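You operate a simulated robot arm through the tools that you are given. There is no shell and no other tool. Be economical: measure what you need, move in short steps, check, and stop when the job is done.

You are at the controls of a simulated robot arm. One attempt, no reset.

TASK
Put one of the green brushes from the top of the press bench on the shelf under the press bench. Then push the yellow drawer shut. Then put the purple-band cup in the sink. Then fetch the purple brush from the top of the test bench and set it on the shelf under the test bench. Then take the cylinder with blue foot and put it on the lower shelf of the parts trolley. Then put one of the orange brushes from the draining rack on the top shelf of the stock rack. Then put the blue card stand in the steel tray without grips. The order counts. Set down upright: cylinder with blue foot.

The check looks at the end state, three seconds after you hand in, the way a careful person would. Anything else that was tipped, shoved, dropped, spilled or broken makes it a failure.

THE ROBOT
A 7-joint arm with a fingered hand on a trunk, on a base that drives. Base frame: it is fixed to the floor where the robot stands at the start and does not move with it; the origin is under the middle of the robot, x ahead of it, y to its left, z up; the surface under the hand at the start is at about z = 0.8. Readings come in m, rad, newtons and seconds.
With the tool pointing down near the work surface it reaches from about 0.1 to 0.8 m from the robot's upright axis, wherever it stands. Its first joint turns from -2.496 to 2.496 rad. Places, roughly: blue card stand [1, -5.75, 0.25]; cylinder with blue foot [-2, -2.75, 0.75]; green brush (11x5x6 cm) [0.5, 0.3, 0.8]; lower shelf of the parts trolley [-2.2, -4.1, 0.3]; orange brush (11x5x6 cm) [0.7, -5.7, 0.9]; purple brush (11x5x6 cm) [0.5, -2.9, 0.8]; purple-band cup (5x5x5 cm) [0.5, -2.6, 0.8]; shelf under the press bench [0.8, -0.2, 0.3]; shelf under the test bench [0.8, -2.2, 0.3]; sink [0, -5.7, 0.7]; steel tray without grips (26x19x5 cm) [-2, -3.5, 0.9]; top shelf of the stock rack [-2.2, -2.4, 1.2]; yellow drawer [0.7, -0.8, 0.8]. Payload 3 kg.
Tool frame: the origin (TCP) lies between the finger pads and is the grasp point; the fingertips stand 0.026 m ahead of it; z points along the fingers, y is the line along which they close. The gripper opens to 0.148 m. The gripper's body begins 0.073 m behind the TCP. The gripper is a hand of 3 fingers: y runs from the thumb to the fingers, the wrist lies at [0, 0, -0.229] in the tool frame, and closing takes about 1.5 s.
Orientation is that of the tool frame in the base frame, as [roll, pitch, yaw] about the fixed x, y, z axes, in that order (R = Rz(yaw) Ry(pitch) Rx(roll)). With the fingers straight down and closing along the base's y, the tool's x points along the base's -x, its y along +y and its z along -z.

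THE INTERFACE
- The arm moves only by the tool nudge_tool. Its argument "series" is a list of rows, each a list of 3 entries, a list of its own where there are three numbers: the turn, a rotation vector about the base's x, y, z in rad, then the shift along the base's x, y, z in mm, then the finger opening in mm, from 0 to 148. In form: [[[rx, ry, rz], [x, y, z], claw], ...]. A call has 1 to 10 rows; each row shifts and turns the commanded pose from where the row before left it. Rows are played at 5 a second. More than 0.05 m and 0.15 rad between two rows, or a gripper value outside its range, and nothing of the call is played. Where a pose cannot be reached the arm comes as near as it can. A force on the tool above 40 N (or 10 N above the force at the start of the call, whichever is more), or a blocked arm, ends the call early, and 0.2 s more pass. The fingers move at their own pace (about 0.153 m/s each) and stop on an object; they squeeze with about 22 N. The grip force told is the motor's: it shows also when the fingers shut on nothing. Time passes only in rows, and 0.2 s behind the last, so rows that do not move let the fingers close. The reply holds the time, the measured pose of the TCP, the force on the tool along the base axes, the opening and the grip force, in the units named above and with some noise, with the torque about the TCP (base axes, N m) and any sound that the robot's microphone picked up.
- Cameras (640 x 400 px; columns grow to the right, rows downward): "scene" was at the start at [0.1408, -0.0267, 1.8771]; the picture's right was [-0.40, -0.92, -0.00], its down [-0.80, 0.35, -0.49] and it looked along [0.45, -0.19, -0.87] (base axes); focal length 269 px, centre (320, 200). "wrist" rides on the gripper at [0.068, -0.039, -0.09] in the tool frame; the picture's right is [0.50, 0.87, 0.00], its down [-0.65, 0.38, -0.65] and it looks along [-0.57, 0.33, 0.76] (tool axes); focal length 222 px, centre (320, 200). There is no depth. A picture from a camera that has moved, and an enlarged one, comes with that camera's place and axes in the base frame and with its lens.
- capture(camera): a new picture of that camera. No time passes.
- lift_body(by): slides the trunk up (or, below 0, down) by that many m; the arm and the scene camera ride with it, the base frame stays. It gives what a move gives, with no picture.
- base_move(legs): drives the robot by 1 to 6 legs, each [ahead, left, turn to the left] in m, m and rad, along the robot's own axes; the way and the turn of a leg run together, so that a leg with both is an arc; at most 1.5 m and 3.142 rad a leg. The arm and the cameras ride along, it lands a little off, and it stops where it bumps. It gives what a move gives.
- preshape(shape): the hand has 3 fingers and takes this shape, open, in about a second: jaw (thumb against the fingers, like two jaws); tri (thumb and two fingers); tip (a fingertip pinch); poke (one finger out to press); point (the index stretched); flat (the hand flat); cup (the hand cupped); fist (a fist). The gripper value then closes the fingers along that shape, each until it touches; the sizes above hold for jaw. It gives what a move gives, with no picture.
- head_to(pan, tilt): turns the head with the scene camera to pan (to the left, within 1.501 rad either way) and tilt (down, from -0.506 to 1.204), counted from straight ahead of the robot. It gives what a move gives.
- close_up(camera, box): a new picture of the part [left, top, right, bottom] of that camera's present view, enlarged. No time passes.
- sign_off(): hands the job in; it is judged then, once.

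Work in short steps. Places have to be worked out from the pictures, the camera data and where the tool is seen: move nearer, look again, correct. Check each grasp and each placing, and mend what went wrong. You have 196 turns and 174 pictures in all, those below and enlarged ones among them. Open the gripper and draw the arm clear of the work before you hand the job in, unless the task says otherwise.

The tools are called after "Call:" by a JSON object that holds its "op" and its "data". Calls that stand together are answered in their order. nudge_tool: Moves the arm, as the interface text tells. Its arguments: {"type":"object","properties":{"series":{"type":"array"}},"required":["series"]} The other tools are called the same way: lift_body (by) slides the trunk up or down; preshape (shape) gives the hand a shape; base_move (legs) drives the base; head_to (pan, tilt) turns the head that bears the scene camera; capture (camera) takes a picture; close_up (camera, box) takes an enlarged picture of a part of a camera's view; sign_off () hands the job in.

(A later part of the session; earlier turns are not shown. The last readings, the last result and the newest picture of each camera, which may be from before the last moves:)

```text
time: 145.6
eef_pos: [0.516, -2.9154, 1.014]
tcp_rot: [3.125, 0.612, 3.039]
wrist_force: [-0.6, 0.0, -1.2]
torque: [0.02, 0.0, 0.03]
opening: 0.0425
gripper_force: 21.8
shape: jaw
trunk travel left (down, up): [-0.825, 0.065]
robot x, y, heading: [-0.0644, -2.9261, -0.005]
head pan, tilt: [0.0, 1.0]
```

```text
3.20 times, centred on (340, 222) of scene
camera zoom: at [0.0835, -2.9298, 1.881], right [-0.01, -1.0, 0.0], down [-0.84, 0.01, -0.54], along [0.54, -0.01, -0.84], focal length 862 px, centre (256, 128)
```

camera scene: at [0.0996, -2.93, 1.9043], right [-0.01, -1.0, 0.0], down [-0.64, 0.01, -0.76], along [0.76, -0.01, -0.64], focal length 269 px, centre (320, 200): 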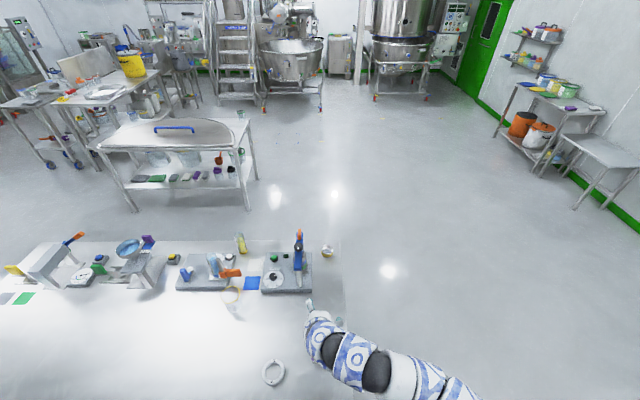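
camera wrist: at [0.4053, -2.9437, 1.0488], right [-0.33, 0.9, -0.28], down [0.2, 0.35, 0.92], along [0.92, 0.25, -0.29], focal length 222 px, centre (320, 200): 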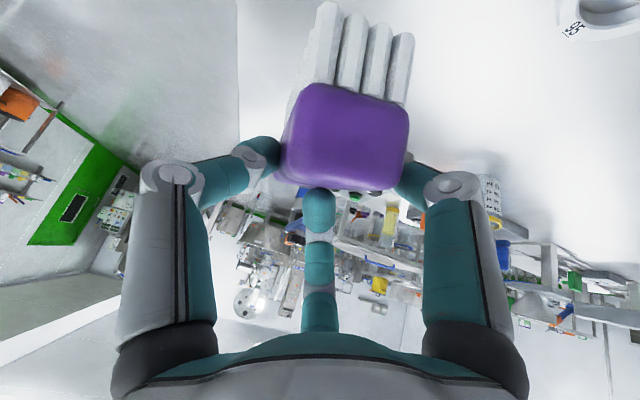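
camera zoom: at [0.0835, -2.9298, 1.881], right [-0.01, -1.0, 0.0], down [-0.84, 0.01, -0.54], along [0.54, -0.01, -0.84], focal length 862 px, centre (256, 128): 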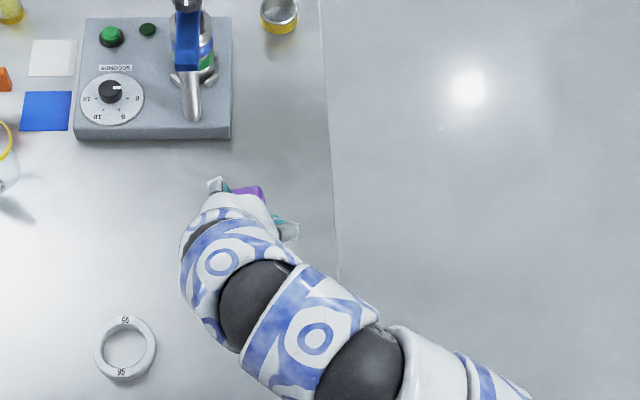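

I back off, lower the trunk and look at the shelf under the test bench.

Call:
{"op": "base_move", "data": {"legs": [[-0.55, 0, 0], [0, 0.65, 0]]}}

Call:
{"op": "lift_body", "data": {"by": -0.4}}

Call:
{"op": "lift_body", "data": {"by": -0.3}}

Call:
{"op": "head_to", "data": {"pan": 0.0, "tilt": 0.5}}

Call:
{"op": "capture", "data": {"camera": "scene"}}

Call:
{"op": "capture", "data": {"camera": "wrist"}}

```text
time: 151.9
eef_pos: [-0.0216, -2.263, 1.0134]
tcp_rot: [3.125, 0.609, 3.032]
wrist_force: [-0.5, 0.8, -0.9]
torque: [-0.03, -0.03, 0.02]
opening: 0.0426
gripper_force: 21.9
shape: jaw
trunk travel left (down, up): [-0.825, 0.065]
robot x, y, heading: [-0.6002, -2.273, -0.02]
head pan, tilt: [0.0, 1.0]
```

```text
time: 155.8
eef_pos: [-0.0217, -2.2624, 0.6152]
tcp_rot: [3.125, 0.612, 3.031]
wrist_force: [-0.1, -0.3, -1.1]
torque: [-0.01, 0.0, 0.03]
opening: 0.0425
gripper_force: 22.0
shape: jaw
trunk travel left (down, up): [-0.425, 0.465]
robot x, y, heading: [-0.6034, -2.2705, -0.016]
head pan, tilt: [0.0, 1.0]
```

```text
time: 158.8
eef_pos: [-0.0216, -2.2638, 0.3131]
tcp_rot: [3.124, 0.611, 3.031]
wrist_force: [0.3, -0.5, -0.3]
torque: [-0.01, 0.0, -0.02]
opening: 0.0426
gripper_force: 22.1
shape: jaw
trunk travel left (down, up): [-0.125, 0.765]
robot x, y, heading: [-0.6012, -2.2747, -0.023]
head pan, tilt: [0.0, 1.0]
```

```text
time: 159.7
eef_pos: [-0.021, -2.2641, 0.3142]
tcp_rot: [3.125, 0.611, 3.031]
wrist_force: [-0.6, 0.5, -0.1]
torque: [0.02, 0.0, -0.01]
opening: 0.0425
gripper_force: 22.2
shape: jaw
trunk travel left (down, up): [-0.125, 0.765]
robot x, y, heading: [-0.6042, -2.2694, -0.021]
head pan, tilt: [0.0, 0.499]
```

```text
110 pictures are left
camera scene: at [-0.4325, -2.2757, 1.222], right [-0.02, -1.0, 0.0], down [-0.48, 0.01, -0.88], along [0.88, -0.02, -0.48], focal length 269 px, centre (320, 200)
```

scene: 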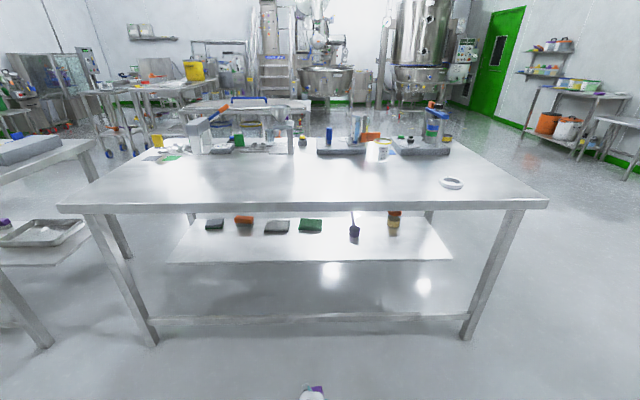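

```text
109 pictures are left
camera wrist: at [-0.1319, -2.2918, 0.3485], right [-0.32, 0.91, -0.28], down [0.2, 0.35, 0.92], along [0.93, 0.24, -0.29], focal length 222 px, centre (320, 200)
```

wrist: 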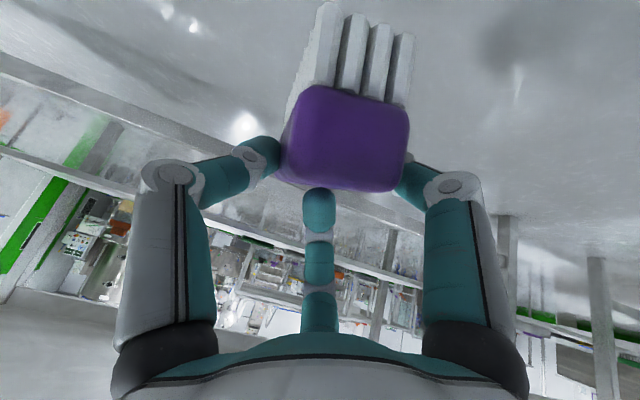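

Same shelf geometry (front edge x≈0.61, z≈0.3); items sit at x≥0.82. I extend the hand, adjust pitch by −0.2 and take z to 0.43 before driving in.

Call:
{"op": "nudge_tool", "data": {"series": [[[0, -0.1, 0], [25, 0, 30], 20], [[0, -0.1, 0], [25, 0, 30], 20], [[0, 0, 0], [30, 0, 30], 20], [[0, 0, 0], [35, 0, 20], 20], [[0, 0, 0], [35, 0, 0], 20]]}}

Call:
{"op": "base_move", "data": {"legs": [[0.35, 0, 0.02]]}}

Call:
{"op": "head_to", "data": {"pan": 0.0, "tilt": 0.9}}

Call:
{"op": "capture", "data": {"camera": "scene"}}

Call:
{"op": "capture", "data": {"camera": "wrist"}}

```text
time: 160.9
eef_pos: [0.1296, -2.2624, 0.423]
tcp_rot: [3.095, 0.812, 3.009]
wrist_force: [0.9, 0.2, -1.1]
torque: [0.02, 0.01, -0.02]
opening: 0.0419
gripper_force: 22.1
shape: jaw
trunk travel left (down, up): [-0.125, 0.765]
robot x, y, heading: [-0.6012, -2.2705, -0.018]
head pan, tilt: [0.0, 0.499]
```

```text
time: 163.2
eef_pos: [0.4774, -2.2498, 0.422]
tcp_rot: [3.095, 0.809, 3.033]
wrist_force: [-1.0, 0.6, -1.5]
torque: [0.05, -0.01, 0.01]
opening: 0.0423
gripper_force: 22.3
shape: jaw
trunk travel left (down, up): [-0.125, 0.765]
robot x, y, heading: [-0.253, -2.2756, 0.001]
head pan, tilt: [0.0, 0.499]
```

```text
time: 164.0
eef_pos: [0.4771, -2.2487, 0.4236]
tcp_rot: [3.096, 0.809, 3.033]
wrist_force: [0.4, 0.4, -0.4]
torque: [0.02, 0.05, -0.03]
opening: 0.042
gripper_force: 22.2
shape: jaw
trunk travel left (down, up): [-0.125, 0.765]
robot x, y, heading: [-0.2523, -2.2733, 0.0]
head pan, tilt: [0.0, 0.901]
```

```text
108 pictures are left
camera scene: at [-0.0991, -2.2745, 1.1883], right [0.0, -1.0, 0.0], down [-0.78, 0.0, -0.62], along [0.62, 0.0, -0.78], focal length 269 px, centre (320, 200)
```

scene: 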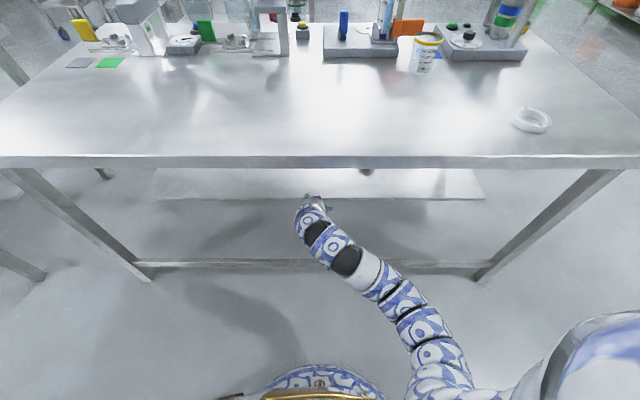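

```text
107 pictures are left
camera wrist: at [0.3627, -2.2803, 0.4353], right [-0.28, 0.9, -0.33], down [0.0, 0.35, 0.94], along [0.96, 0.26, -0.1], focal length 222 px, centre (320, 200)
```

wrist: 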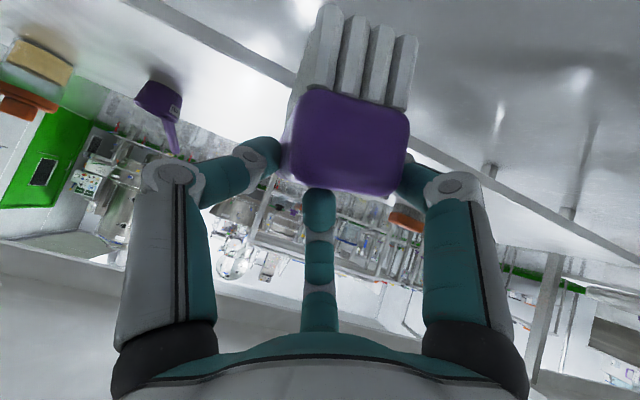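

Clear. Drive forward 0.22 to bring the brush over the shelf front strip.

Call:
{"op": "base_move", "data": {"legs": [[0.12, 0, 0]]}}

Call:
{"op": "base_move", "data": {"legs": [[0.11, 0, 0]]}}

Call:
{"op": "capture", "data": {"camera": "wrist"}}

Call:
{"op": "capture", "data": {"camera": "scene"}}

```text
time: 165.3
eef_pos: [0.5962, -2.2482, 0.4232]
tcp_rot: [3.093, 0.81, 3.034]
wrist_force: [0.2, 0.7, -0.5]
torque: [0.0, 0.01, 0.01]
opening: 0.0422
gripper_force: 21.9
shape: jaw
trunk travel left (down, up): [-0.125, 0.765]
robot x, y, heading: [-0.1327, -2.2716, 0.004]
head pan, tilt: [0.0, 0.901]
```

```text
time: 166.5
eef_pos: [0.7082, -2.2476, 0.4234]
tcp_rot: [3.095, 0.81, 3.034]
wrist_force: [-0.1, 0.0, -0.9]
torque: [0.0, 0.0, 0.01]
opening: 0.0422
gripper_force: 21.9
shape: jaw
trunk travel left (down, up): [-0.125, 0.765]
robot x, y, heading: [-0.0246, -2.2767, 0.004]
head pan, tilt: [0.0, 0.901]
```

```text
106 pictures are left
camera wrist: at [0.5931, -2.2793, 0.4354], right [-0.28, 0.9, -0.33], down [0.0, 0.35, 0.94], along [0.96, 0.26, -0.1], focal length 222 px, centre (320, 200)
```

wrist: 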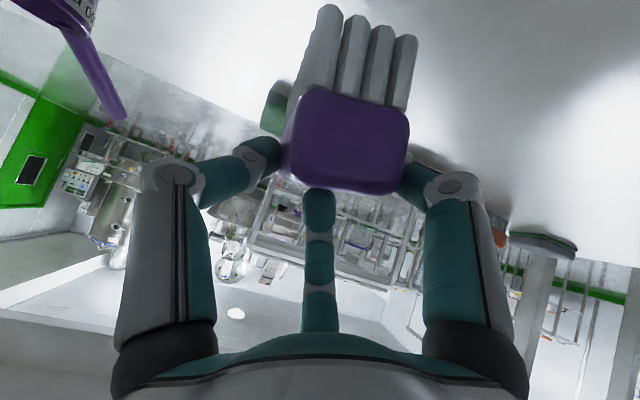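

```text
105 pictures are left
camera scene: at [0.1312, -2.2736, 1.1882], right [0.0, -1.0, 0.0], down [-0.78, 0.0, -0.62], along [0.62, 0.0, -0.78], focal length 269 px, centre (320, 200)
```

scene: 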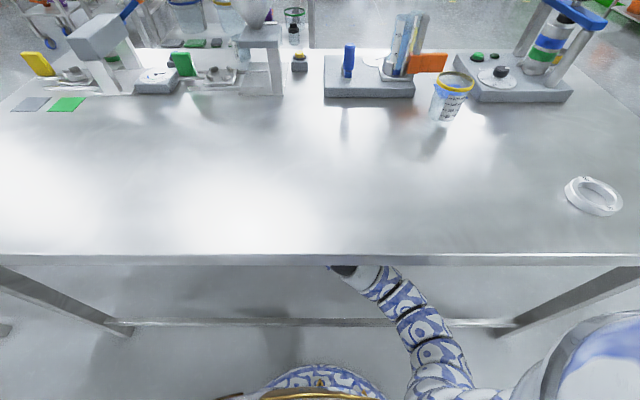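

Spot clear. Lower in small steps until contact.

Call:
{"op": "nudge_tool", "data": {"series": [[[0, 0, 0], [0, 0, -20], 20], [[0, 0, 0], [0, 0, -15], 20], [[0, 0, 0], [0, 0, -8], 20], [[0, 0, 0], [0, 0, -5], 20], [[0, 0, 0], [0, 0, 0], 20]]}}

Call:
{"op": "capture", "data": {"camera": "wrist"}}

```text
time: 167.7
eef_pos: [0.7076, -2.2481, 0.3752]
tcp_rot: [3.096, 0.809, 3.034]
wrist_force: [-0.3, 0.0, 1.5]
torque: [0.04, -0.11, 0.0]
opening: 0.0424
gripper_force: 22.0
shape: jaw
trunk travel left (down, up): [-0.125, 0.765]
robot x, y, heading: [-0.0273, -2.2755, 0.001]
head pan, tilt: [0.0, 0.901]
```

```text
104 pictures are left
camera wrist: at [0.5935, -2.2788, 0.3874], right [-0.28, 0.9, -0.33], down [0.0, 0.35, 0.94], along [0.96, 0.26, -0.1], focal length 222 px, centre (320, 200)
```

wrist: 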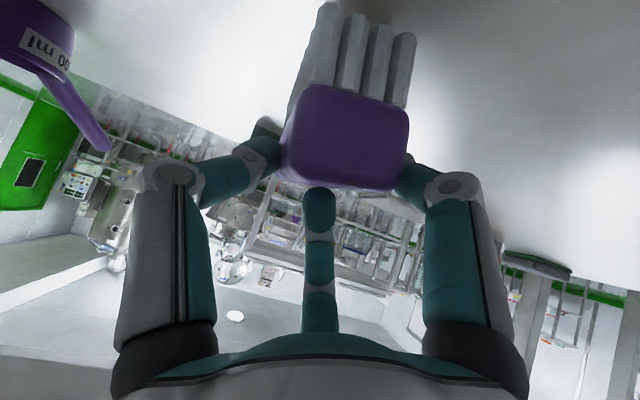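

Light contact. Press 4 mm more, check, then release.

Call:
{"op": "nudge_tool", "data": {"series": [[[0, 0, 0], [0, 0, -4], 20], [[0, 0, 0], [0, 0, 0], 20]]}}

Call:
{"op": "nudge_tool", "data": {"series": [[[0, 0, 0], [0, 0, 0], 60], [[0, 0, 0], [0, 0, 0], 80], [[0, 0, 0], [0, 0, 0], 110], [[0, 0, 0], [0, 0, 0], 110]]}}

Call:
{"op": "capture", "data": {"camera": "wrist"}}

```text
time: 168.3
eef_pos: [0.7079, -2.2474, 0.371]
tcp_rot: [3.093, 0.81, 3.032]
wrist_force: [-0.7, 0.0, 2.8]
torque: [0.05, -0.15, -0.01]
opening: 0.0425
gripper_force: 21.9
shape: jaw
trunk travel left (down, up): [-0.125, 0.765]
robot x, y, heading: [-0.0254, -2.2745, 0.007]
head pan, tilt: [0.0, 0.901]
```

```text
time: 169.3
eef_pos: [0.7079, -2.2475, 0.3703]
tcp_rot: [3.095, 0.809, 3.031]
wrist_force: [-0.9, 0.3, 0.0]
torque: [0.01, -0.02, -0.02]
opening: 0.1099
gripper_force: 0.1
shape: jaw
trunk travel left (down, up): [-0.125, 0.765]
robot x, y, heading: [-0.0257, -2.2691, 0.001]
head pan, tilt: [0.0, 0.901]
```

```text
103 pictures are left
camera wrist: at [0.5934, -2.2789, 0.3832], right [-0.28, 0.9, -0.33], down [0.0, 0.35, 0.94], along [0.96, 0.26, -0.1], focal length 222 px, centre (320, 200)
```

wrist: 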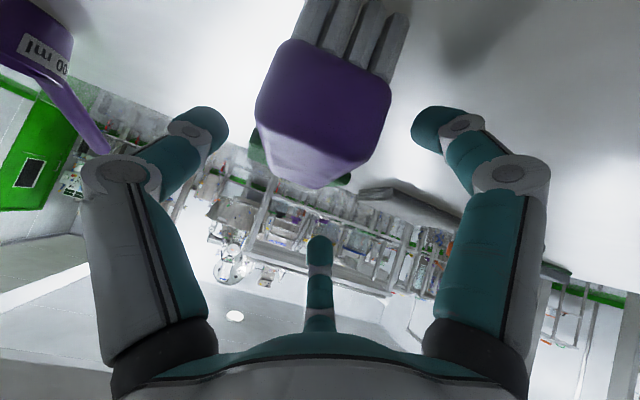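

Brush settled on its bristles. Withdraw along the tool axis and back out.

Call:
{"op": "nudge_tool", "data": {"series": [[[0, 0, 0], [-7, 0, 8], 110], [[0, 0, 0], [-18, 1, 18], 110], [[0, 0, 0], [-18, 1, 18], 110], [[0, 0, 0], [-18, 1, 10], 110]]}}

Call:
{"op": "base_move", "data": {"legs": [[-0.55, 0, 0]]}}

Call:
{"op": "head_to", "data": {"pan": 0.0, "tilt": 0.6}}

Call:
{"op": "capture", "data": {"camera": "scene"}}

```text
time: 170.3
eef_pos: [0.6458, -2.2457, 0.4245]
tcp_rot: [3.093, 0.81, 3.034]
wrist_force: [0.0, 1.1, 0.5]
torque: [-0.01, 0.01, 0.02]
opening: 0.1097
gripper_force: 0.0
shape: jaw
trunk travel left (down, up): [-0.125, 0.765]
robot x, y, heading: [-0.0278, -2.273, 0.003]
head pan, tilt: [0.0, 0.901]
```

```text
time: 173.4
eef_pos: [0.0938, -2.2472, 0.4244]
tcp_rot: [3.094, 0.809, 3.037]
wrist_force: [0.4, 1.3, -0.1]
torque: [0.0, -0.01, 0.03]
opening: 0.1097
gripper_force: 0.0
shape: jaw
trunk travel left (down, up): [-0.125, 0.765]
robot x, y, heading: [-0.5802, -2.2754, 0.008]
head pan, tilt: [0.0, 0.901]
```

```text
time: 174.2
eef_pos: [0.0932, -2.2488, 0.4257]
tcp_rot: [3.094, 0.811, 3.035]
wrist_force: [0.8, 0.5, 0.0]
torque: [0.02, -0.02, 0.01]
opening: 0.1097
gripper_force: 0.0
shape: jaw
trunk travel left (down, up): [-0.125, 0.765]
robot x, y, heading: [-0.5754, -2.2786, 0.005]
head pan, tilt: [0.0, 0.6]
```

```text
102 pictures are left
camera scene: at [-0.4088, -2.2759, 1.2129], right [0.01, -1.0, 0.0], down [-0.57, 0.0, -0.82], along [0.82, 0.0, -0.57], focal length 269 px, centre (320, 200)
```

scene: 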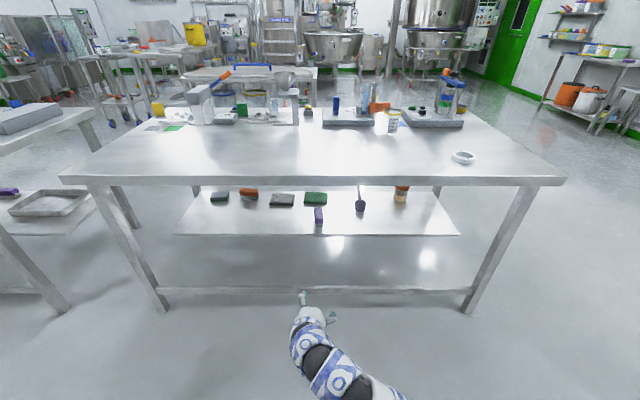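

Purple brush is on the shelf. Next the cylinder with blue foot: raise the trunk and turn around to look at the other side.

Call:
{"op": "lift_body", "data": {"by": 0.4}}

Call:
{"op": "lift_body", "data": {"by": 0.3}}

Call:
{"op": "base_move", "data": {"legs": [[0, 0, 1.57], [0, 0, 1.57]]}}

Call:
{"op": "capture", "data": {"camera": "scene"}}

Call:
{"op": "head_to", "data": {"pan": 0.8, "tilt": 0.5}}

Call:
{"op": "capture", "data": {"camera": "scene"}}

```text
time: 178.1
eef_pos: [0.0927, -2.247, 0.8252]
tcp_rot: [3.096, 0.811, 3.037]
wrist_force: [0.6, -0.1, 1.1]
torque: [-0.01, 0.0, -0.01]
opening: 0.11
gripper_force: 0.0
shape: jaw
trunk travel left (down, up): [-0.525, 0.365]
robot x, y, heading: [-0.5795, -2.2756, 0.006]
head pan, tilt: [0.0, 0.6]
```

```text
time: 181.1
eef_pos: [0.0934, -2.2488, 1.124]
tcp_rot: [3.094, 0.81, 3.035]
wrist_force: [-0.3, 0.3, -0.1]
torque: [0.0, -0.02, 0.0]
opening: 0.1096
gripper_force: 0.1
shape: jaw
trunk travel left (down, up): [-0.825, 0.065]
robot x, y, heading: [-0.5776, -2.2741, 0.006]
head pan, tilt: [0.0, 0.6]
```

```text
time: 189.1
eef_pos: [-1.2486, -2.2902, 1.1235]
tcp_rot: [3.096, 0.811, -0.129]
wrist_force: [-0.2, 0.1, -0.2]
torque: [-0.02, 0.01, 0.01]
opening: 0.1097
gripper_force: 0.1
shape: jaw
trunk travel left (down, up): [-0.825, 0.065]
robot x, y, heading: [-0.5788, -2.2754, 3.126]
head pan, tilt: [0.0, 0.6]
```

```text
101 pictures are left
camera scene: at [-0.7458, -2.2738, 1.913], right [0.02, 1.0, 0.0], down [0.56, -0.01, -0.83], along [-0.82, 0.01, -0.57], focal length 269 px, centre (320, 200)
```

scene: 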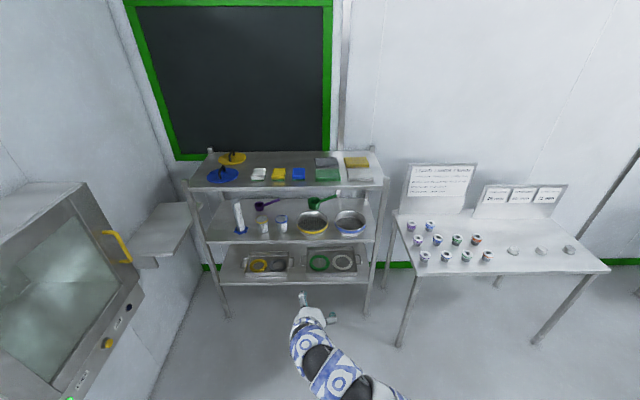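

```text
time: 190.2
eef_pos: [-1.2493, -2.2909, 1.1247]
tcp_rot: [3.096, 0.809, -0.129]
wrist_force: [-0.2, 0.3, 0.7]
torque: [0.01, -0.02, -0.01]
opening: 0.1098
gripper_force: 0.1
shape: jaw
trunk travel left (down, up): [-0.825, 0.065]
robot x, y, heading: [-0.5757, -2.2747, 3.123]
head pan, tilt: [0.799, 0.499]
```

```text
100 pictures are left
camera scene: at [-0.722, -2.3392, 1.9221], right [-0.7, 0.71, 0.0], down [0.34, 0.34, -0.88], along [-0.62, -0.62, -0.48], focal length 269 px, centre (320, 200)
```

scene: 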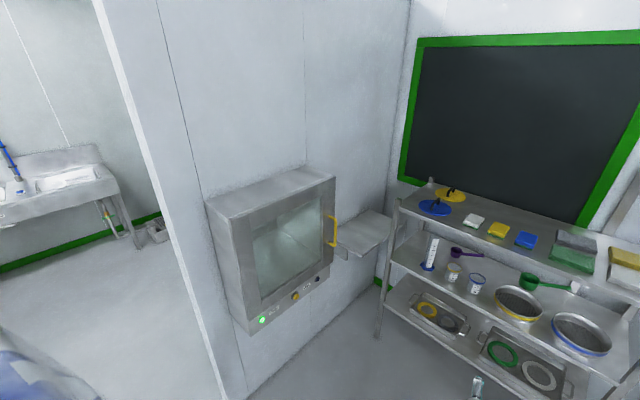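

The stock rack's middle shelf holds the measuring cylinder with blue foot. I zoom in for details.

Call:
{"op": "head_to", "data": {"pan": 0.3, "tilt": 0.5}}

Call:
{"op": "close_up", "data": {"camera": "scene", "box": [240, 150, 400, 250]}}

```text
time: 191.1
eef_pos: [-1.2482, -2.2902, 1.1258]
tcp_rot: [3.095, 0.81, -0.13]
wrist_force: [-0.3, -0.8, 0.0]
torque: [0.0, 0.01, -0.01]
opening: 0.1097
gripper_force: 0.0
shape: jaw
trunk travel left (down, up): [-0.825, 0.065]
robot x, y, heading: [-0.5809, -2.2747, 3.121]
head pan, tilt: [0.3, 0.499]
```

```text
4.00 times, centred on (320, 200) of scene
camera zoom: at [-0.7447, -2.3007, 1.9221], right [-0.28, 0.96, 0.0], down [0.46, 0.13, -0.88], along [-0.84, -0.25, -0.48], focal length 1077 px, centre (320, 200)
```

zoom: 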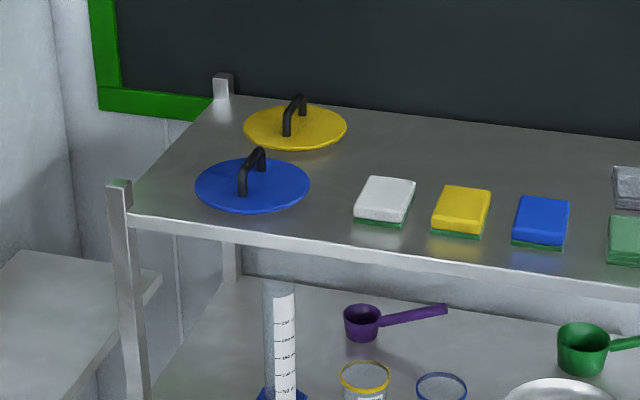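

I move nearer and lower the trunk to view the middle shelf more level.

Call:
{"op": "base_move", "data": {"legs": [[0.35, 0.22, 0.02]]}}

Call:
{"op": "lift_body", "data": {"by": -0.4}}

Call:
{"op": "head_to", "data": {"pan": 0.2, "tilt": 0.6}}

Call:
{"op": "capture", "data": {"camera": "scene"}}

Call:
{"op": "capture", "data": {"camera": "wrist"}}

```text
time: 193.7
eef_pos: [-1.6019, -2.5226, 1.124]
tcp_rot: [3.096, 0.81, -0.106]
wrist_force: [0.0, 0.0, -0.7]
torque: [0.01, -0.03, -0.02]
opening: 0.1096
gripper_force: 0.2
shape: jaw
trunk travel left (down, up): [-0.825, 0.065]
robot x, y, heading: [-0.9309, -2.4979, -3.14]
head pan, tilt: [0.3, 0.499]
```

```text
time: 197.5
eef_pos: [-1.6023, -2.5216, 0.725]
tcp_rot: [3.095, 0.809, -0.11]
wrist_force: [1.0, 0.6, 0.2]
torque: [-0.01, -0.02, 0.01]
opening: 0.1097
gripper_force: 0.0
shape: jaw
trunk travel left (down, up): [-0.425, 0.465]
robot x, y, heading: [-0.9299, -2.492, -3.142]
head pan, tilt: [0.3, 0.499]
```

```text
time: 198.2
eef_pos: [-1.6017, -2.5219, 0.7255]
tcp_rot: [3.093, 0.81, -0.11]
wrist_force: [-0.3, 1.0, 0.3]
torque: [-0.01, 0.0, 0.03]
opening: 0.1099
gripper_force: 0.1
shape: jaw
trunk travel left (down, up): [-0.425, 0.465]
robot x, y, heading: [-0.9324, -2.4922, -3.143]
head pan, tilt: [0.201, 0.6]
```

```text
98 pictures are left
camera scene: at [-1.098, -2.5121, 1.513], right [-0.2, 0.98, 0.0], down [0.55, 0.11, -0.83], along [-0.81, -0.17, -0.56], focal length 269 px, centre (320, 200)
```

scene: 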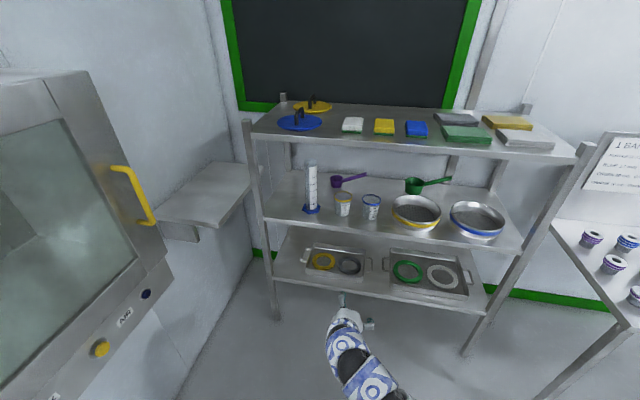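

```text
97 pictures are left
camera wrist: at [-1.4874, -2.4904, 0.737], right [0.28, -0.9, -0.33], down [0.0, -0.35, 0.94], along [-0.96, -0.26, -0.1], focal length 222 px, centre (320, 200)
```

wrist: 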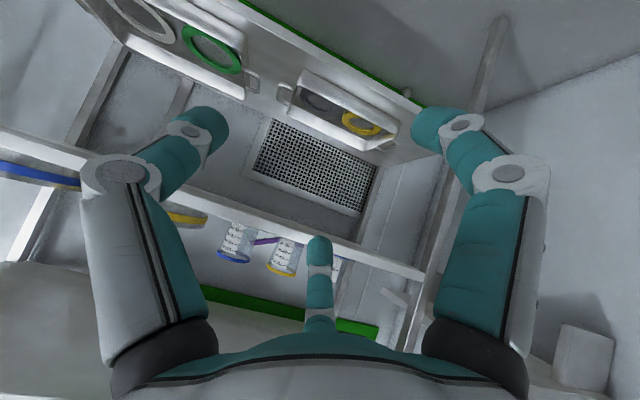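

Triangulating: middle shelf z≈0.76, rack front x≈−1.99, cylinder at about (−2.094, −2.766), ~0.25 m tall. I make the tool horizontal (pointing −x) at y≈−2.765, z≈0.88.

Call:
{"op": "nudge_tool", "data": {"series": [[[0.0335, 0, 0.075], [0, -30, 20], 80], [[0, 0.15, 0], [0, -40, 25], 80], [[0, 0.15, 0], [0, -40, 25], 80], [[0, 0.15, 0], [0, -40, 25], 80], [[0, 0.15, 0], [0, -40, 25], 80], [[0, 0.15, 0], [0, -40, 25], 80], [[0, 0.01, 0], [0, -13, 10], 80], [[0, 0, 0], [0, 0, 0], 80]]}}

Call:
{"op": "capture", "data": {"camera": "scene"}}

Call:
{"op": "capture", "data": {"camera": "wrist"}}

```text
time: 200.0
eef_pos: [-1.6016, -2.764, 0.8789]
tcp_rot: [-0.614, 1.569, 2.528]
wrist_force: [0.0, 0.6, -0.3]
torque: [-0.02, -0.01, 0.01]
opening: 0.0801
gripper_force: 0.0
shape: jaw
trunk travel left (down, up): [-0.425, 0.465]
robot x, y, heading: [-0.9295, -2.4953, -3.14]
head pan, tilt: [0.201, 0.6]
```

```text
96 pictures are left
camera scene: at [-1.0979, -2.5122, 1.513], right [-0.2, 0.98, 0.0], down [0.55, 0.11, -0.83], along [-0.81, -0.17, -0.56], focal length 269 px, centre (320, 200)
```

scene: 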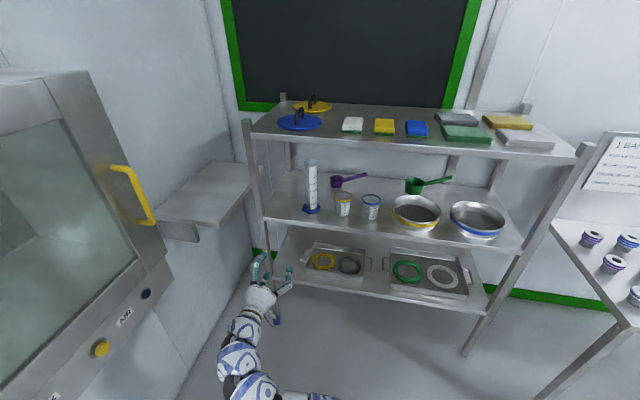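

```text
95 pictures are left
camera wrist: at [-1.5117, -2.7251, 0.8121], right [0.0, -0.87, -0.5], down [0.65, -0.38, 0.65], along [-0.76, -0.33, 0.57], focal length 222 px, centre (320, 200)
```

wrist: 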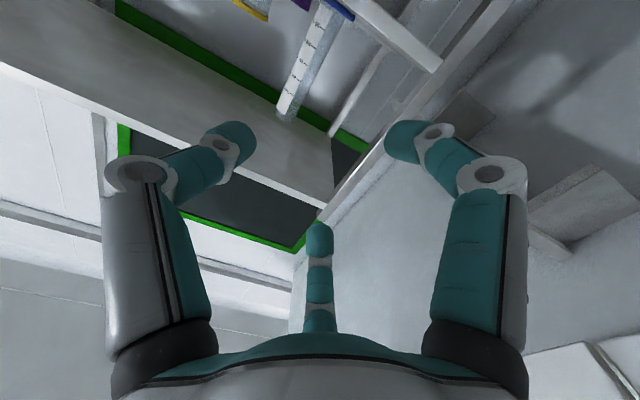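

Tool is horizontal. Wrist view puts the shaft at y≈−2.75. I adjust to y −2.755 and drive in 0.28 m.

Call:
{"op": "nudge_tool", "data": {"series": [[[0, 0, 0], [0, 9, 0], 100], [[0, 0, 0], [0, 0, 0], 100]]}}

Call:
{"op": "base_move", "data": {"legs": [[0.3, 0, 0]]}}

Call:
{"op": "capture", "data": {"camera": "wrist"}}

Call:
{"op": "capture", "data": {"camera": "scene"}}

```text
time: 200.6
eef_pos: [-1.6022, -2.7549, 0.8796]
tcp_rot: [-1.119, 1.57, 2.024]
wrist_force: [-0.3, -0.5, 0.6]
torque: [0.0, -0.01, -0.02]
opening: 0.0998
gripper_force: 0.1
shape: jaw
trunk travel left (down, up): [-0.425, 0.465]
robot x, y, heading: [-0.9316, -2.4948, -3.137]
head pan, tilt: [0.201, 0.6]
```

```text
time: 202.6
eef_pos: [-1.9007, -2.7585, 0.8793]
tcp_rot: [-1.283, 1.57, 1.86]
wrist_force: [-0.4, -0.3, 0.1]
torque: [-0.01, 0.01, 0.01]
opening: 0.0998
gripper_force: 0.2
shape: jaw
trunk travel left (down, up): [-0.425, 0.465]
robot x, y, heading: [-1.2316, -2.496, -3.138]
head pan, tilt: [0.201, 0.6]
```

```text
94 pictures are left
camera wrist: at [-1.8104, -2.7183, 0.8124], right [0.0, -0.87, -0.5], down [0.65, -0.38, 0.65], along [-0.76, -0.33, 0.57], focal length 222 px, centre (320, 200)
```

wrist: 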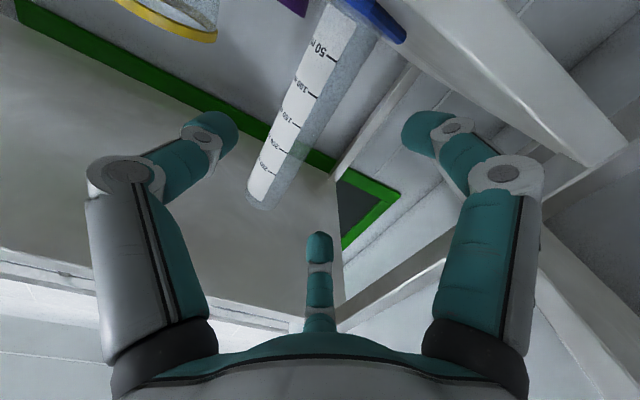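

```text
93 pictures are left
camera scene: at [-1.397, -2.5135, 1.513], right [-0.2, 0.98, 0.0], down [0.55, 0.12, -0.83], along [-0.81, -0.17, -0.56], focal length 269 px, centre (320, 200)
```

scene: 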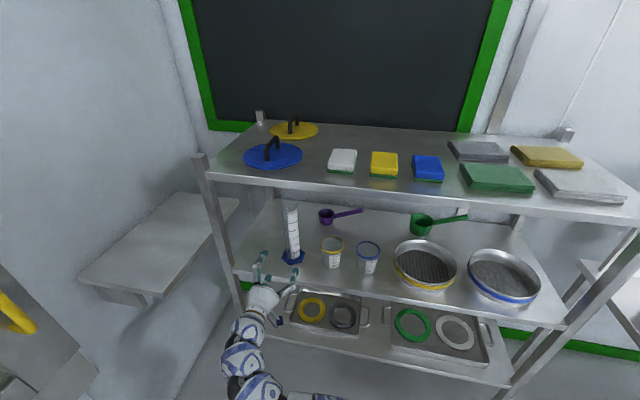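

Estimates of the cylinder's depth differ (−2.00 to −2.08); I take a close-up to refine.

Call:
{"op": "close_up", "data": {"camera": "scene", "box": [230, 190, 350, 290]}}

Call:
{"op": "close_up", "data": {"camera": "wrist", "box": [200, 0, 440, 220]}}

```text
4.00 times, centred on (290, 240) of scene
camera zoom: at [-1.397, -2.5135, 1.513], right [-0.2, 0.98, 0.0], down [0.55, 0.12, -0.83], along [-0.81, -0.17, -0.56], focal length 1077 px, centre (440, 40)
```

zoom: 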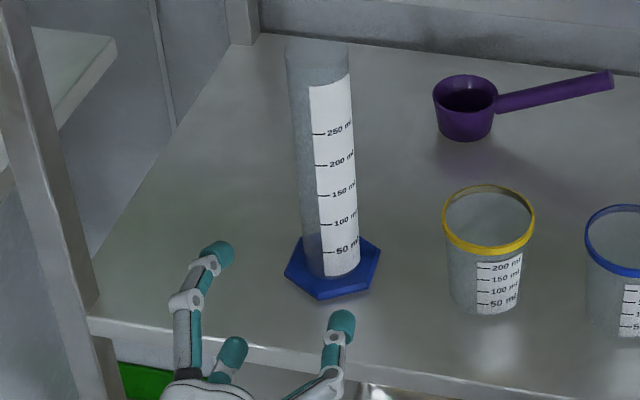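

```text
1.82 times, centred on (320, 110) of wrist
camera zoom: at [-1.8104, -2.7183, 0.8124], right [0.0, -0.87, -0.5], down [0.65, -0.38, 0.65], along [-0.76, -0.33, 0.57], focal length 404 px, centre (320, 364)
```

zoom: 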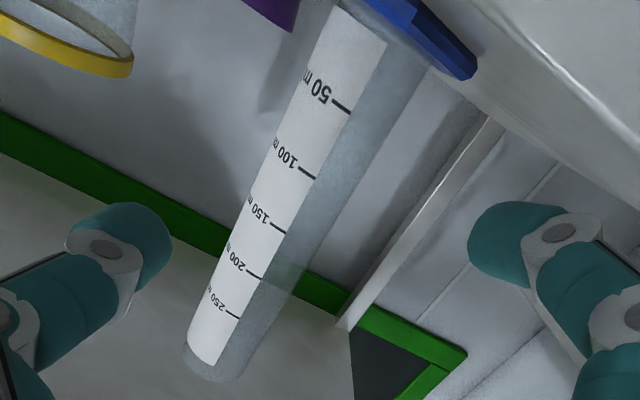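

The tube is ~5.5 cm across on a ~9 cm hex foot, axis near (−2.07, −2.756). Widen to 115 mm and advance 0.10, then check.

Call:
{"op": "nudge_tool", "data": {"series": [[[0, 0, 0], [0, 0, 10], 115], [[0, 0, 0], [-20, 0, 0], 115], [[0, 0, 0], [-25, 0, 0], 115], [[0, 0, 0], [-25, 0, 0], 115], [[0, 0, 0], [-20, 0, 0], 115]]}}

Call:
{"op": "capture", "data": {"camera": "wrist"}}

Call:
{"op": "close_up", "data": {"camera": "scene", "box": [230, 190, 350, 290]}}

```text
time: 203.8
eef_pos: [-1.991, -2.7586, 0.8906]
tcp_rot: [-2.712, 1.571, 0.431]
wrist_force: [1.2, -0.6, 0.1]
torque: [0.05, 0.01, 0.01]
opening: 0.1147
gripper_force: 0.0
shape: jaw
trunk travel left (down, up): [-0.425, 0.465]
robot x, y, heading: [-1.2333, -2.4979, -3.135]
head pan, tilt: [0.201, 0.6]
```

```text
90 pictures are left
camera wrist: at [-1.9005, -2.7193, 0.8233], right [0.0, -0.87, -0.5], down [0.66, -0.38, 0.65], along [-0.76, -0.33, 0.57], focal length 222 px, centre (320, 200)
```

wrist: 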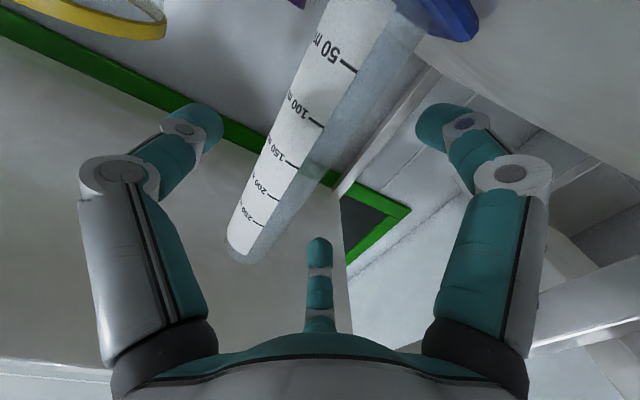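

```text
4.00 times, centred on (290, 240) of scene
camera zoom: at [-1.397, -2.5136, 1.513], right [-0.2, 0.98, 0.0], down [0.55, 0.12, -0.83], along [-0.81, -0.17, -0.56], focal length 1077 px, centre (440, 40)
```

zoom: 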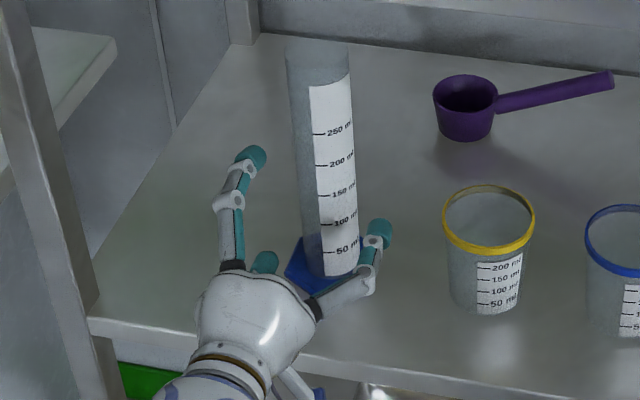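

Fingertips flank the tube; axis is about 5.5 cm ahead of TCP and ~8 mm toward +y. Advance and close.

Call:
{"op": "nudge_tool", "data": {"series": [[[0, 0, 0], [-10, 8, 0], 115], [[0, 0, 0], [-20, 0, 0], 115], [[0, 0, 0], [-20, 0, 0], 115], [[0, 0, 0], [0, 0, 0], 115]]}}

Call:
{"op": "capture", "data": {"camera": "wrist"}}

Call:
{"op": "close_up", "data": {"camera": "scene", "box": [230, 190, 350, 290]}}

```text
time: 204.8
eef_pos: [-2.0396, -2.7489, 0.89]
tcp_rot: [2.346, 1.57, -0.79]
wrist_force: [0.6, -0.1, -0.2]
torque: [0.0, 0.02, 0.02]
opening: 0.1149
gripper_force: 0.0
shape: jaw
trunk travel left (down, up): [-0.425, 0.465]
robot x, y, heading: [-1.2323, -2.4953, -3.138]
head pan, tilt: [0.201, 0.6]
```

```text
88 pictures are left
camera wrist: at [-1.95, -2.7113, 0.8224], right [0.0, -0.87, -0.5], down [0.66, -0.38, 0.65], along [-0.76, -0.33, 0.57], focal length 222 px, centre (320, 200)
```

wrist: 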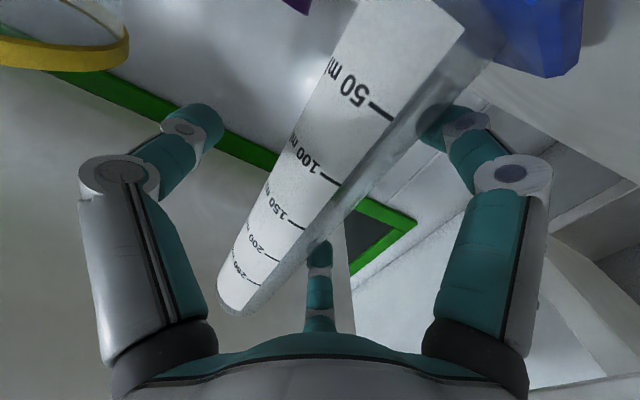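

```text
4.00 times, centred on (290, 240) of scene
camera zoom: at [-1.3971, -2.5136, 1.513], right [-0.2, 0.98, 0.0], down [0.55, 0.12, -0.82], along [-0.81, -0.17, -0.57], focal length 1077 px, centre (440, 40)
```

zoom: 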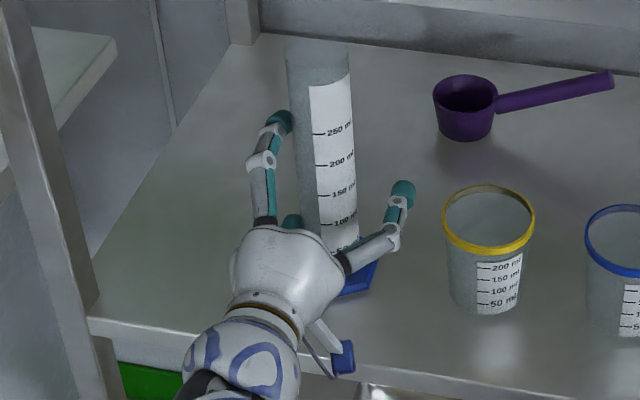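

Left finger is close to the tube, so shift −y 11 mm and advance 15 mm, then close.

Call:
{"op": "nudge_tool", "data": {"series": [[[0, 0, 0], [0, -11, 0], 115], [[0, 0, 0], [-15, 0, 0], 115], [[0, 0, 0], [0, 0, 0], 115]]}}

Call:
{"op": "capture", "data": {"camera": "wrist"}}

Call:
{"op": "close_up", "data": {"camera": "scene", "box": [230, 190, 350, 290]}}

```text
time: 205.6
eef_pos: [-2.0558, -2.7605, 0.8895]
tcp_rot: [-1.676, 1.57, 1.465]
wrist_force: [0.4, -0.3, 0.4]
torque: [0.0, -0.01, -0.03]
opening: 0.1147
gripper_force: 0.1
shape: jaw
trunk travel left (down, up): [-0.425, 0.465]
robot x, y, heading: [-1.2321, -2.4936, -3.136]
head pan, tilt: [0.201, 0.6]
```

```text
86 pictures are left
camera wrist: at [-1.9655, -2.7217, 0.8225], right [0.0, -0.87, -0.5], down [0.65, -0.38, 0.66], along [-0.76, -0.33, 0.57], focal length 222 px, centre (320, 200)
```

wrist: 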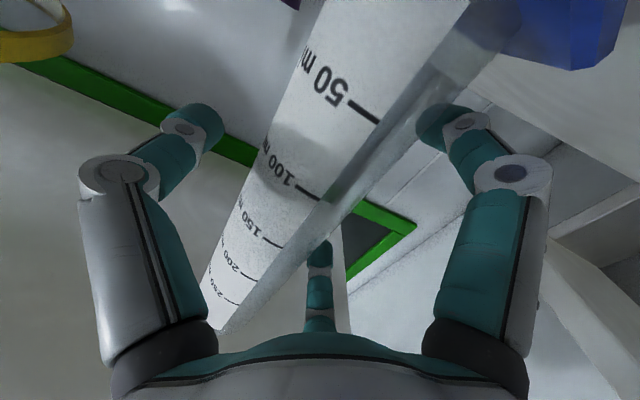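

```text
4.00 times, centred on (290, 240) of scene
camera zoom: at [-1.3972, -2.5136, 1.513], right [-0.2, 0.98, 0.0], down [0.55, 0.12, -0.82], along [-0.81, -0.17, -0.57], focal length 1077 px, centre (440, 40)
```

zoom: 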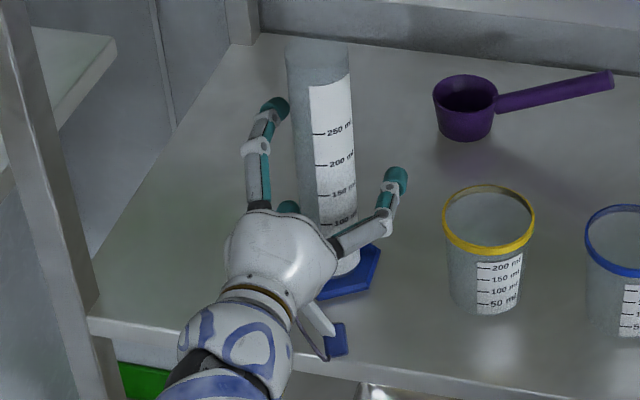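

Well centred now. Close gradually on the tube.

Call:
{"op": "nudge_tool", "data": {"series": [[[0, 0, 0], [0, 0, 0], 100], [[0, 0, 0], [0, 0, 0], 88], [[0, 0, 0], [0, 0, 0], 78], [[0, 0, 0], [0, 0, 0], 68], [[0, 0, 0], [0, 0, 0], 58], [[0, 0, 0], [0, 0, 0], 48], [[0, 0, 0], [0, 0, 0], 38], [[0, 0, 0], [0, 0, 0], 25], [[0, 0, 0], [0, 0, 0], 25]]}}

Call:
{"op": "capture", "data": {"camera": "wrist"}}

Call:
{"op": "close_up", "data": {"camera": "scene", "box": [230, 190, 350, 290]}}

```text
time: 207.6
eef_pos: [-2.0555, -2.7601, 0.8896]
tcp_rot: [1.655, 1.57, -1.482]
wrist_force: [-0.1, -0.8, 0.6]
torque: [-0.01, -0.03, -0.01]
opening: 0.0289
gripper_force: 21.9
shape: jaw
trunk travel left (down, up): [-0.425, 0.465]
robot x, y, heading: [-1.2284, -2.4966, -3.133]
head pan, tilt: [0.201, 0.6]
```

```text
84 pictures are left
camera wrist: at [-1.9653, -2.7218, 0.8225], right [0.0, -0.87, -0.5], down [0.65, -0.38, 0.66], along [-0.76, -0.33, 0.57], focal length 222 px, centre (320, 200)
```

wrist: 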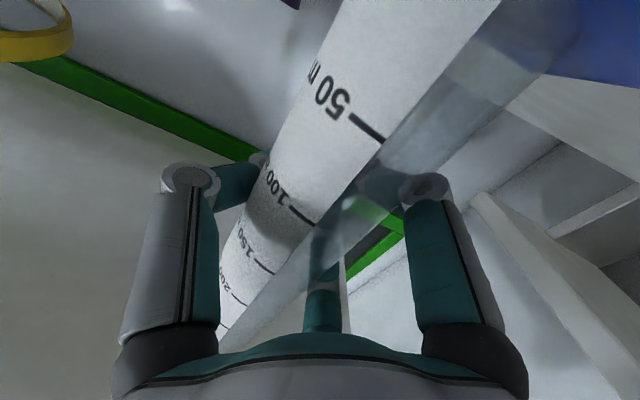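

```text
4.00 times, centred on (290, 240) of scene
camera zoom: at [-1.3971, -2.5136, 1.513], right [-0.2, 0.98, 0.0], down [0.55, 0.12, -0.83], along [-0.81, -0.17, -0.57], focal length 1077 px, centre (440, 40)
```

zoom: 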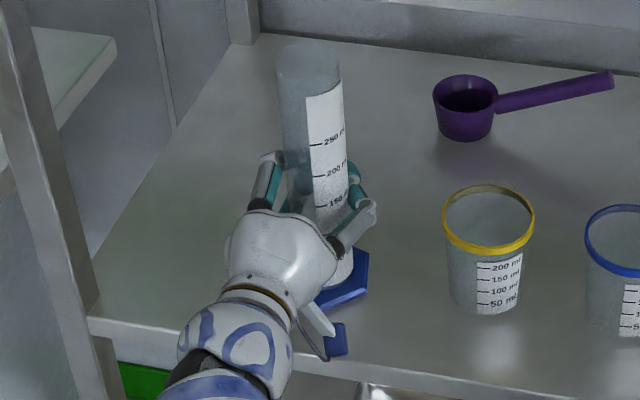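

Grip achieved (22 N). Lift 35 mm and check it stays vertical.

Call:
{"op": "nudge_tool", "data": {"series": [[[0, 0, 0], [0, 0, 10], 20], [[0, 0, 0], [0, 0, 15], 20], [[0, 0, 0], [0, 0, 10], 20], [[0, 0, 0], [0, 0, 0], 20]]}}

Call:
{"op": "close_up", "data": {"camera": "scene", "box": [200, 170, 360, 290]}}

```text
time: 208.6
eef_pos: [-2.0562, -2.7604, 0.925]
tcp_rot: [-1.576, 1.57, 1.568]
wrist_force: [1.1, 0.1, -0.9]
torque: [0.03, 0.02, 0.01]
opening: 0.0288
gripper_force: 21.8
shape: jaw
trunk travel left (down, up): [-0.425, 0.465]
robot x, y, heading: [-1.2299, -2.4938, -3.131]
head pan, tilt: [0.201, 0.6]
```

```text
3.33 times, centred on (280, 230) of scene
camera zoom: at [-1.3971, -2.5136, 1.513], right [-0.2, 0.98, 0.0], down [0.55, 0.12, -0.82], along [-0.81, -0.17, -0.57], focal length 898 px, centre (453, 100)
```

zoom: 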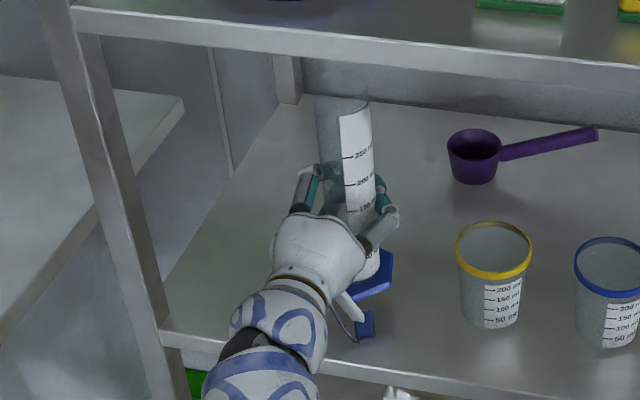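

Held upright. Back out of the rack, then turn left to face −y and drive along the aisle past the partition.

Call:
{"op": "base_move", "data": {"legs": [[-0.2, 0, 0], [-0.58, 0, 0]]}}

Call:
{"op": "base_move", "data": {"legs": [[0, 0, 1.57], [0.9, 0, 0], [0.6, 0, 0]]}}

Call:
{"op": "head_to", "data": {"pan": -1.3, "tilt": 0.5}}

Call:
{"op": "capture", "data": {"camera": "scene"}}

Call:
{"op": "capture", "data": {"camera": "wrist"}}

```text
time: 213.2
eef_pos: [-1.2733, -2.7549, 0.9255]
tcp_rot: [1.677, 1.57, -1.464]
wrist_force: [0.4, 0.5, -0.9]
torque: [0.01, 0.04, 0.01]
opening: 0.0288
gripper_force: 22.3
shape: jaw
trunk travel left (down, up): [-0.425, 0.465]
robot x, y, heading: [-0.4406, -2.488, -3.137]
head pan, tilt: [0.201, 0.6]
```

```text
time: 215.1
eef_pos: [-1.0827, -3.081, 0.9251]
tcp_rot: [-1.214, 1.562, 2.354]
wrist_force: [4.6, 24.3, -0.4]
torque: [0.02, 0.02, 0.15]
opening: 0.0272
gripper_force: 21.5
shape: jaw
trunk travel left (down, up): [-0.425, 0.465]
robot x, y, heading: [-0.4437, -2.4922, -2.684]
head pan, tilt: [0.201, 0.6]
stopped in leg 1: the force on the tool passed its limit at 81 N (the readings are from after the stop); the commanded pose is now the measured one
```

```text
time: 216.7
eef_pos: [-1.081, -3.0818, 0.9246]
tcp_rot: [-1.287, 1.565, 2.283]
wrist_force: [-7.9, 32.4, 0.9]
torque: [-0.03, 0.08, -0.02]
opening: 0.0271
gripper_force: 21.9
shape: jaw
trunk travel left (down, up): [-0.425, 0.465]
robot x, y, heading: [-0.4447, -2.4908, -2.679]
head pan, tilt: [-1.3, 0.499]
```

```text
81 pictures are left
camera scene: at [-0.5781, -2.4566, 1.522], right [0.74, 0.67, 0.0], down [0.32, -0.36, -0.88], along [-0.59, 0.65, -0.48], focal length 269 px, centre (320, 200)
```

scene: 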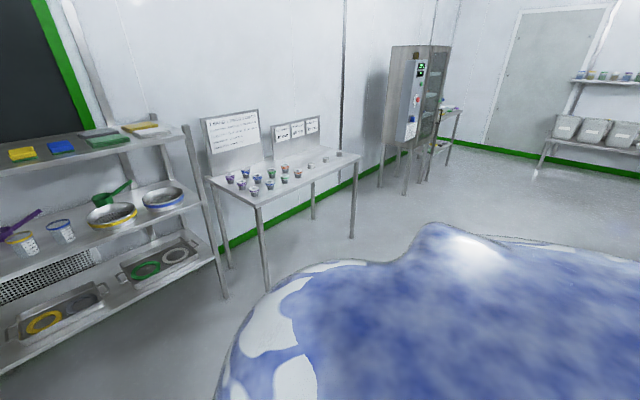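

```text
80 pictures are left
camera wrist: at [-1.0154, -3.0087, 0.8579], right [0.36, -0.79, -0.5], down [0.75, -0.07, 0.65], along [-0.55, -0.61, 0.57], focal length 222 px, centre (320, 200)
```

wrist: 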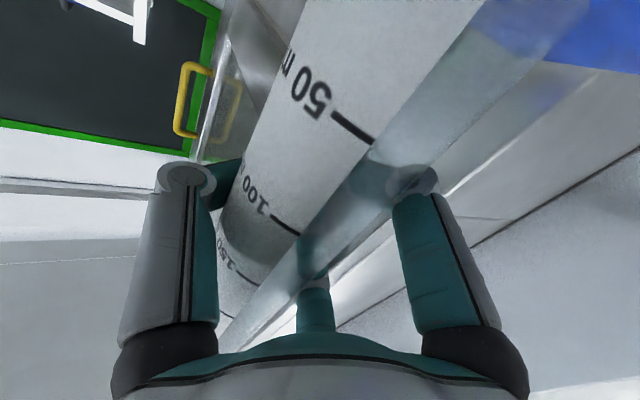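

The held cylinder bumped the oven box's corner while turning. I turn back immediately and check the grip.

Call:
{"op": "base_move", "data": {"legs": [[0, 0, -0.45]]}}

Call:
{"op": "head_to", "data": {"pan": 0.3, "tilt": 0.6}}

Call:
{"op": "capture", "data": {"camera": "scene"}}

Call:
{"op": "capture", "data": {"camera": "wrist"}}

```text
time: 218.4
eef_pos: [-1.2736, -2.7517, 0.9254]
tcp_rot: [-1.47, 1.564, 1.66]
wrist_force: [-0.7, -0.6, -0.7]
torque: [0.01, -0.03, 0.01]
opening: 0.0256
gripper_force: 22.2
shape: jaw
trunk travel left (down, up): [-0.425, 0.465]
robot x, y, heading: [-0.4427, -2.4938, -3.129]
head pan, tilt: [-1.3, 0.499]
```

```text
time: 220.1
eef_pos: [-1.2734, -2.7518, 0.9238]
tcp_rot: [-1.466, 1.565, 1.66]
wrist_force: [0.2, 0.8, -1.1]
torque: [-0.01, 0.01, 0.01]
opening: 0.0254
gripper_force: 22.2
shape: jaw
trunk travel left (down, up): [-0.425, 0.465]
robot x, y, heading: [-0.4403, -2.495, -3.133]
head pan, tilt: [0.3, 0.6]
```

```text
79 pictures are left
camera scene: at [-0.6093, -2.5199, 1.513], right [-0.31, 0.95, 0.0], down [0.54, 0.17, -0.83], along [-0.79, -0.25, -0.57], focal length 269 px, centre (320, 200)
```

scene: 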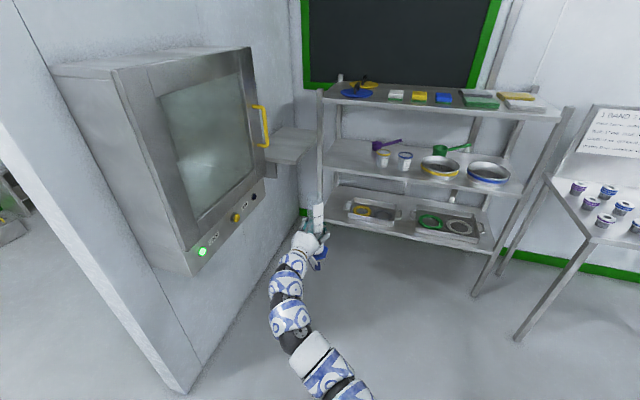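

```text
78 pictures are left
camera wrist: at [-1.1829, -2.7135, 0.857], right [-0.01, -0.86, -0.51], down [0.65, -0.39, 0.65], along [-0.76, -0.32, 0.56], focal length 222 px, centre (320, 200)
```

wrist: 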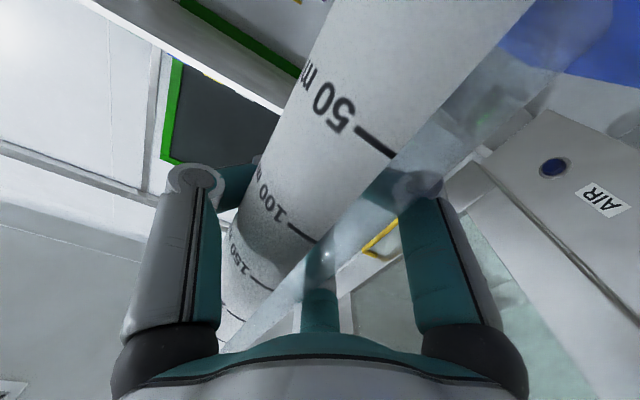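

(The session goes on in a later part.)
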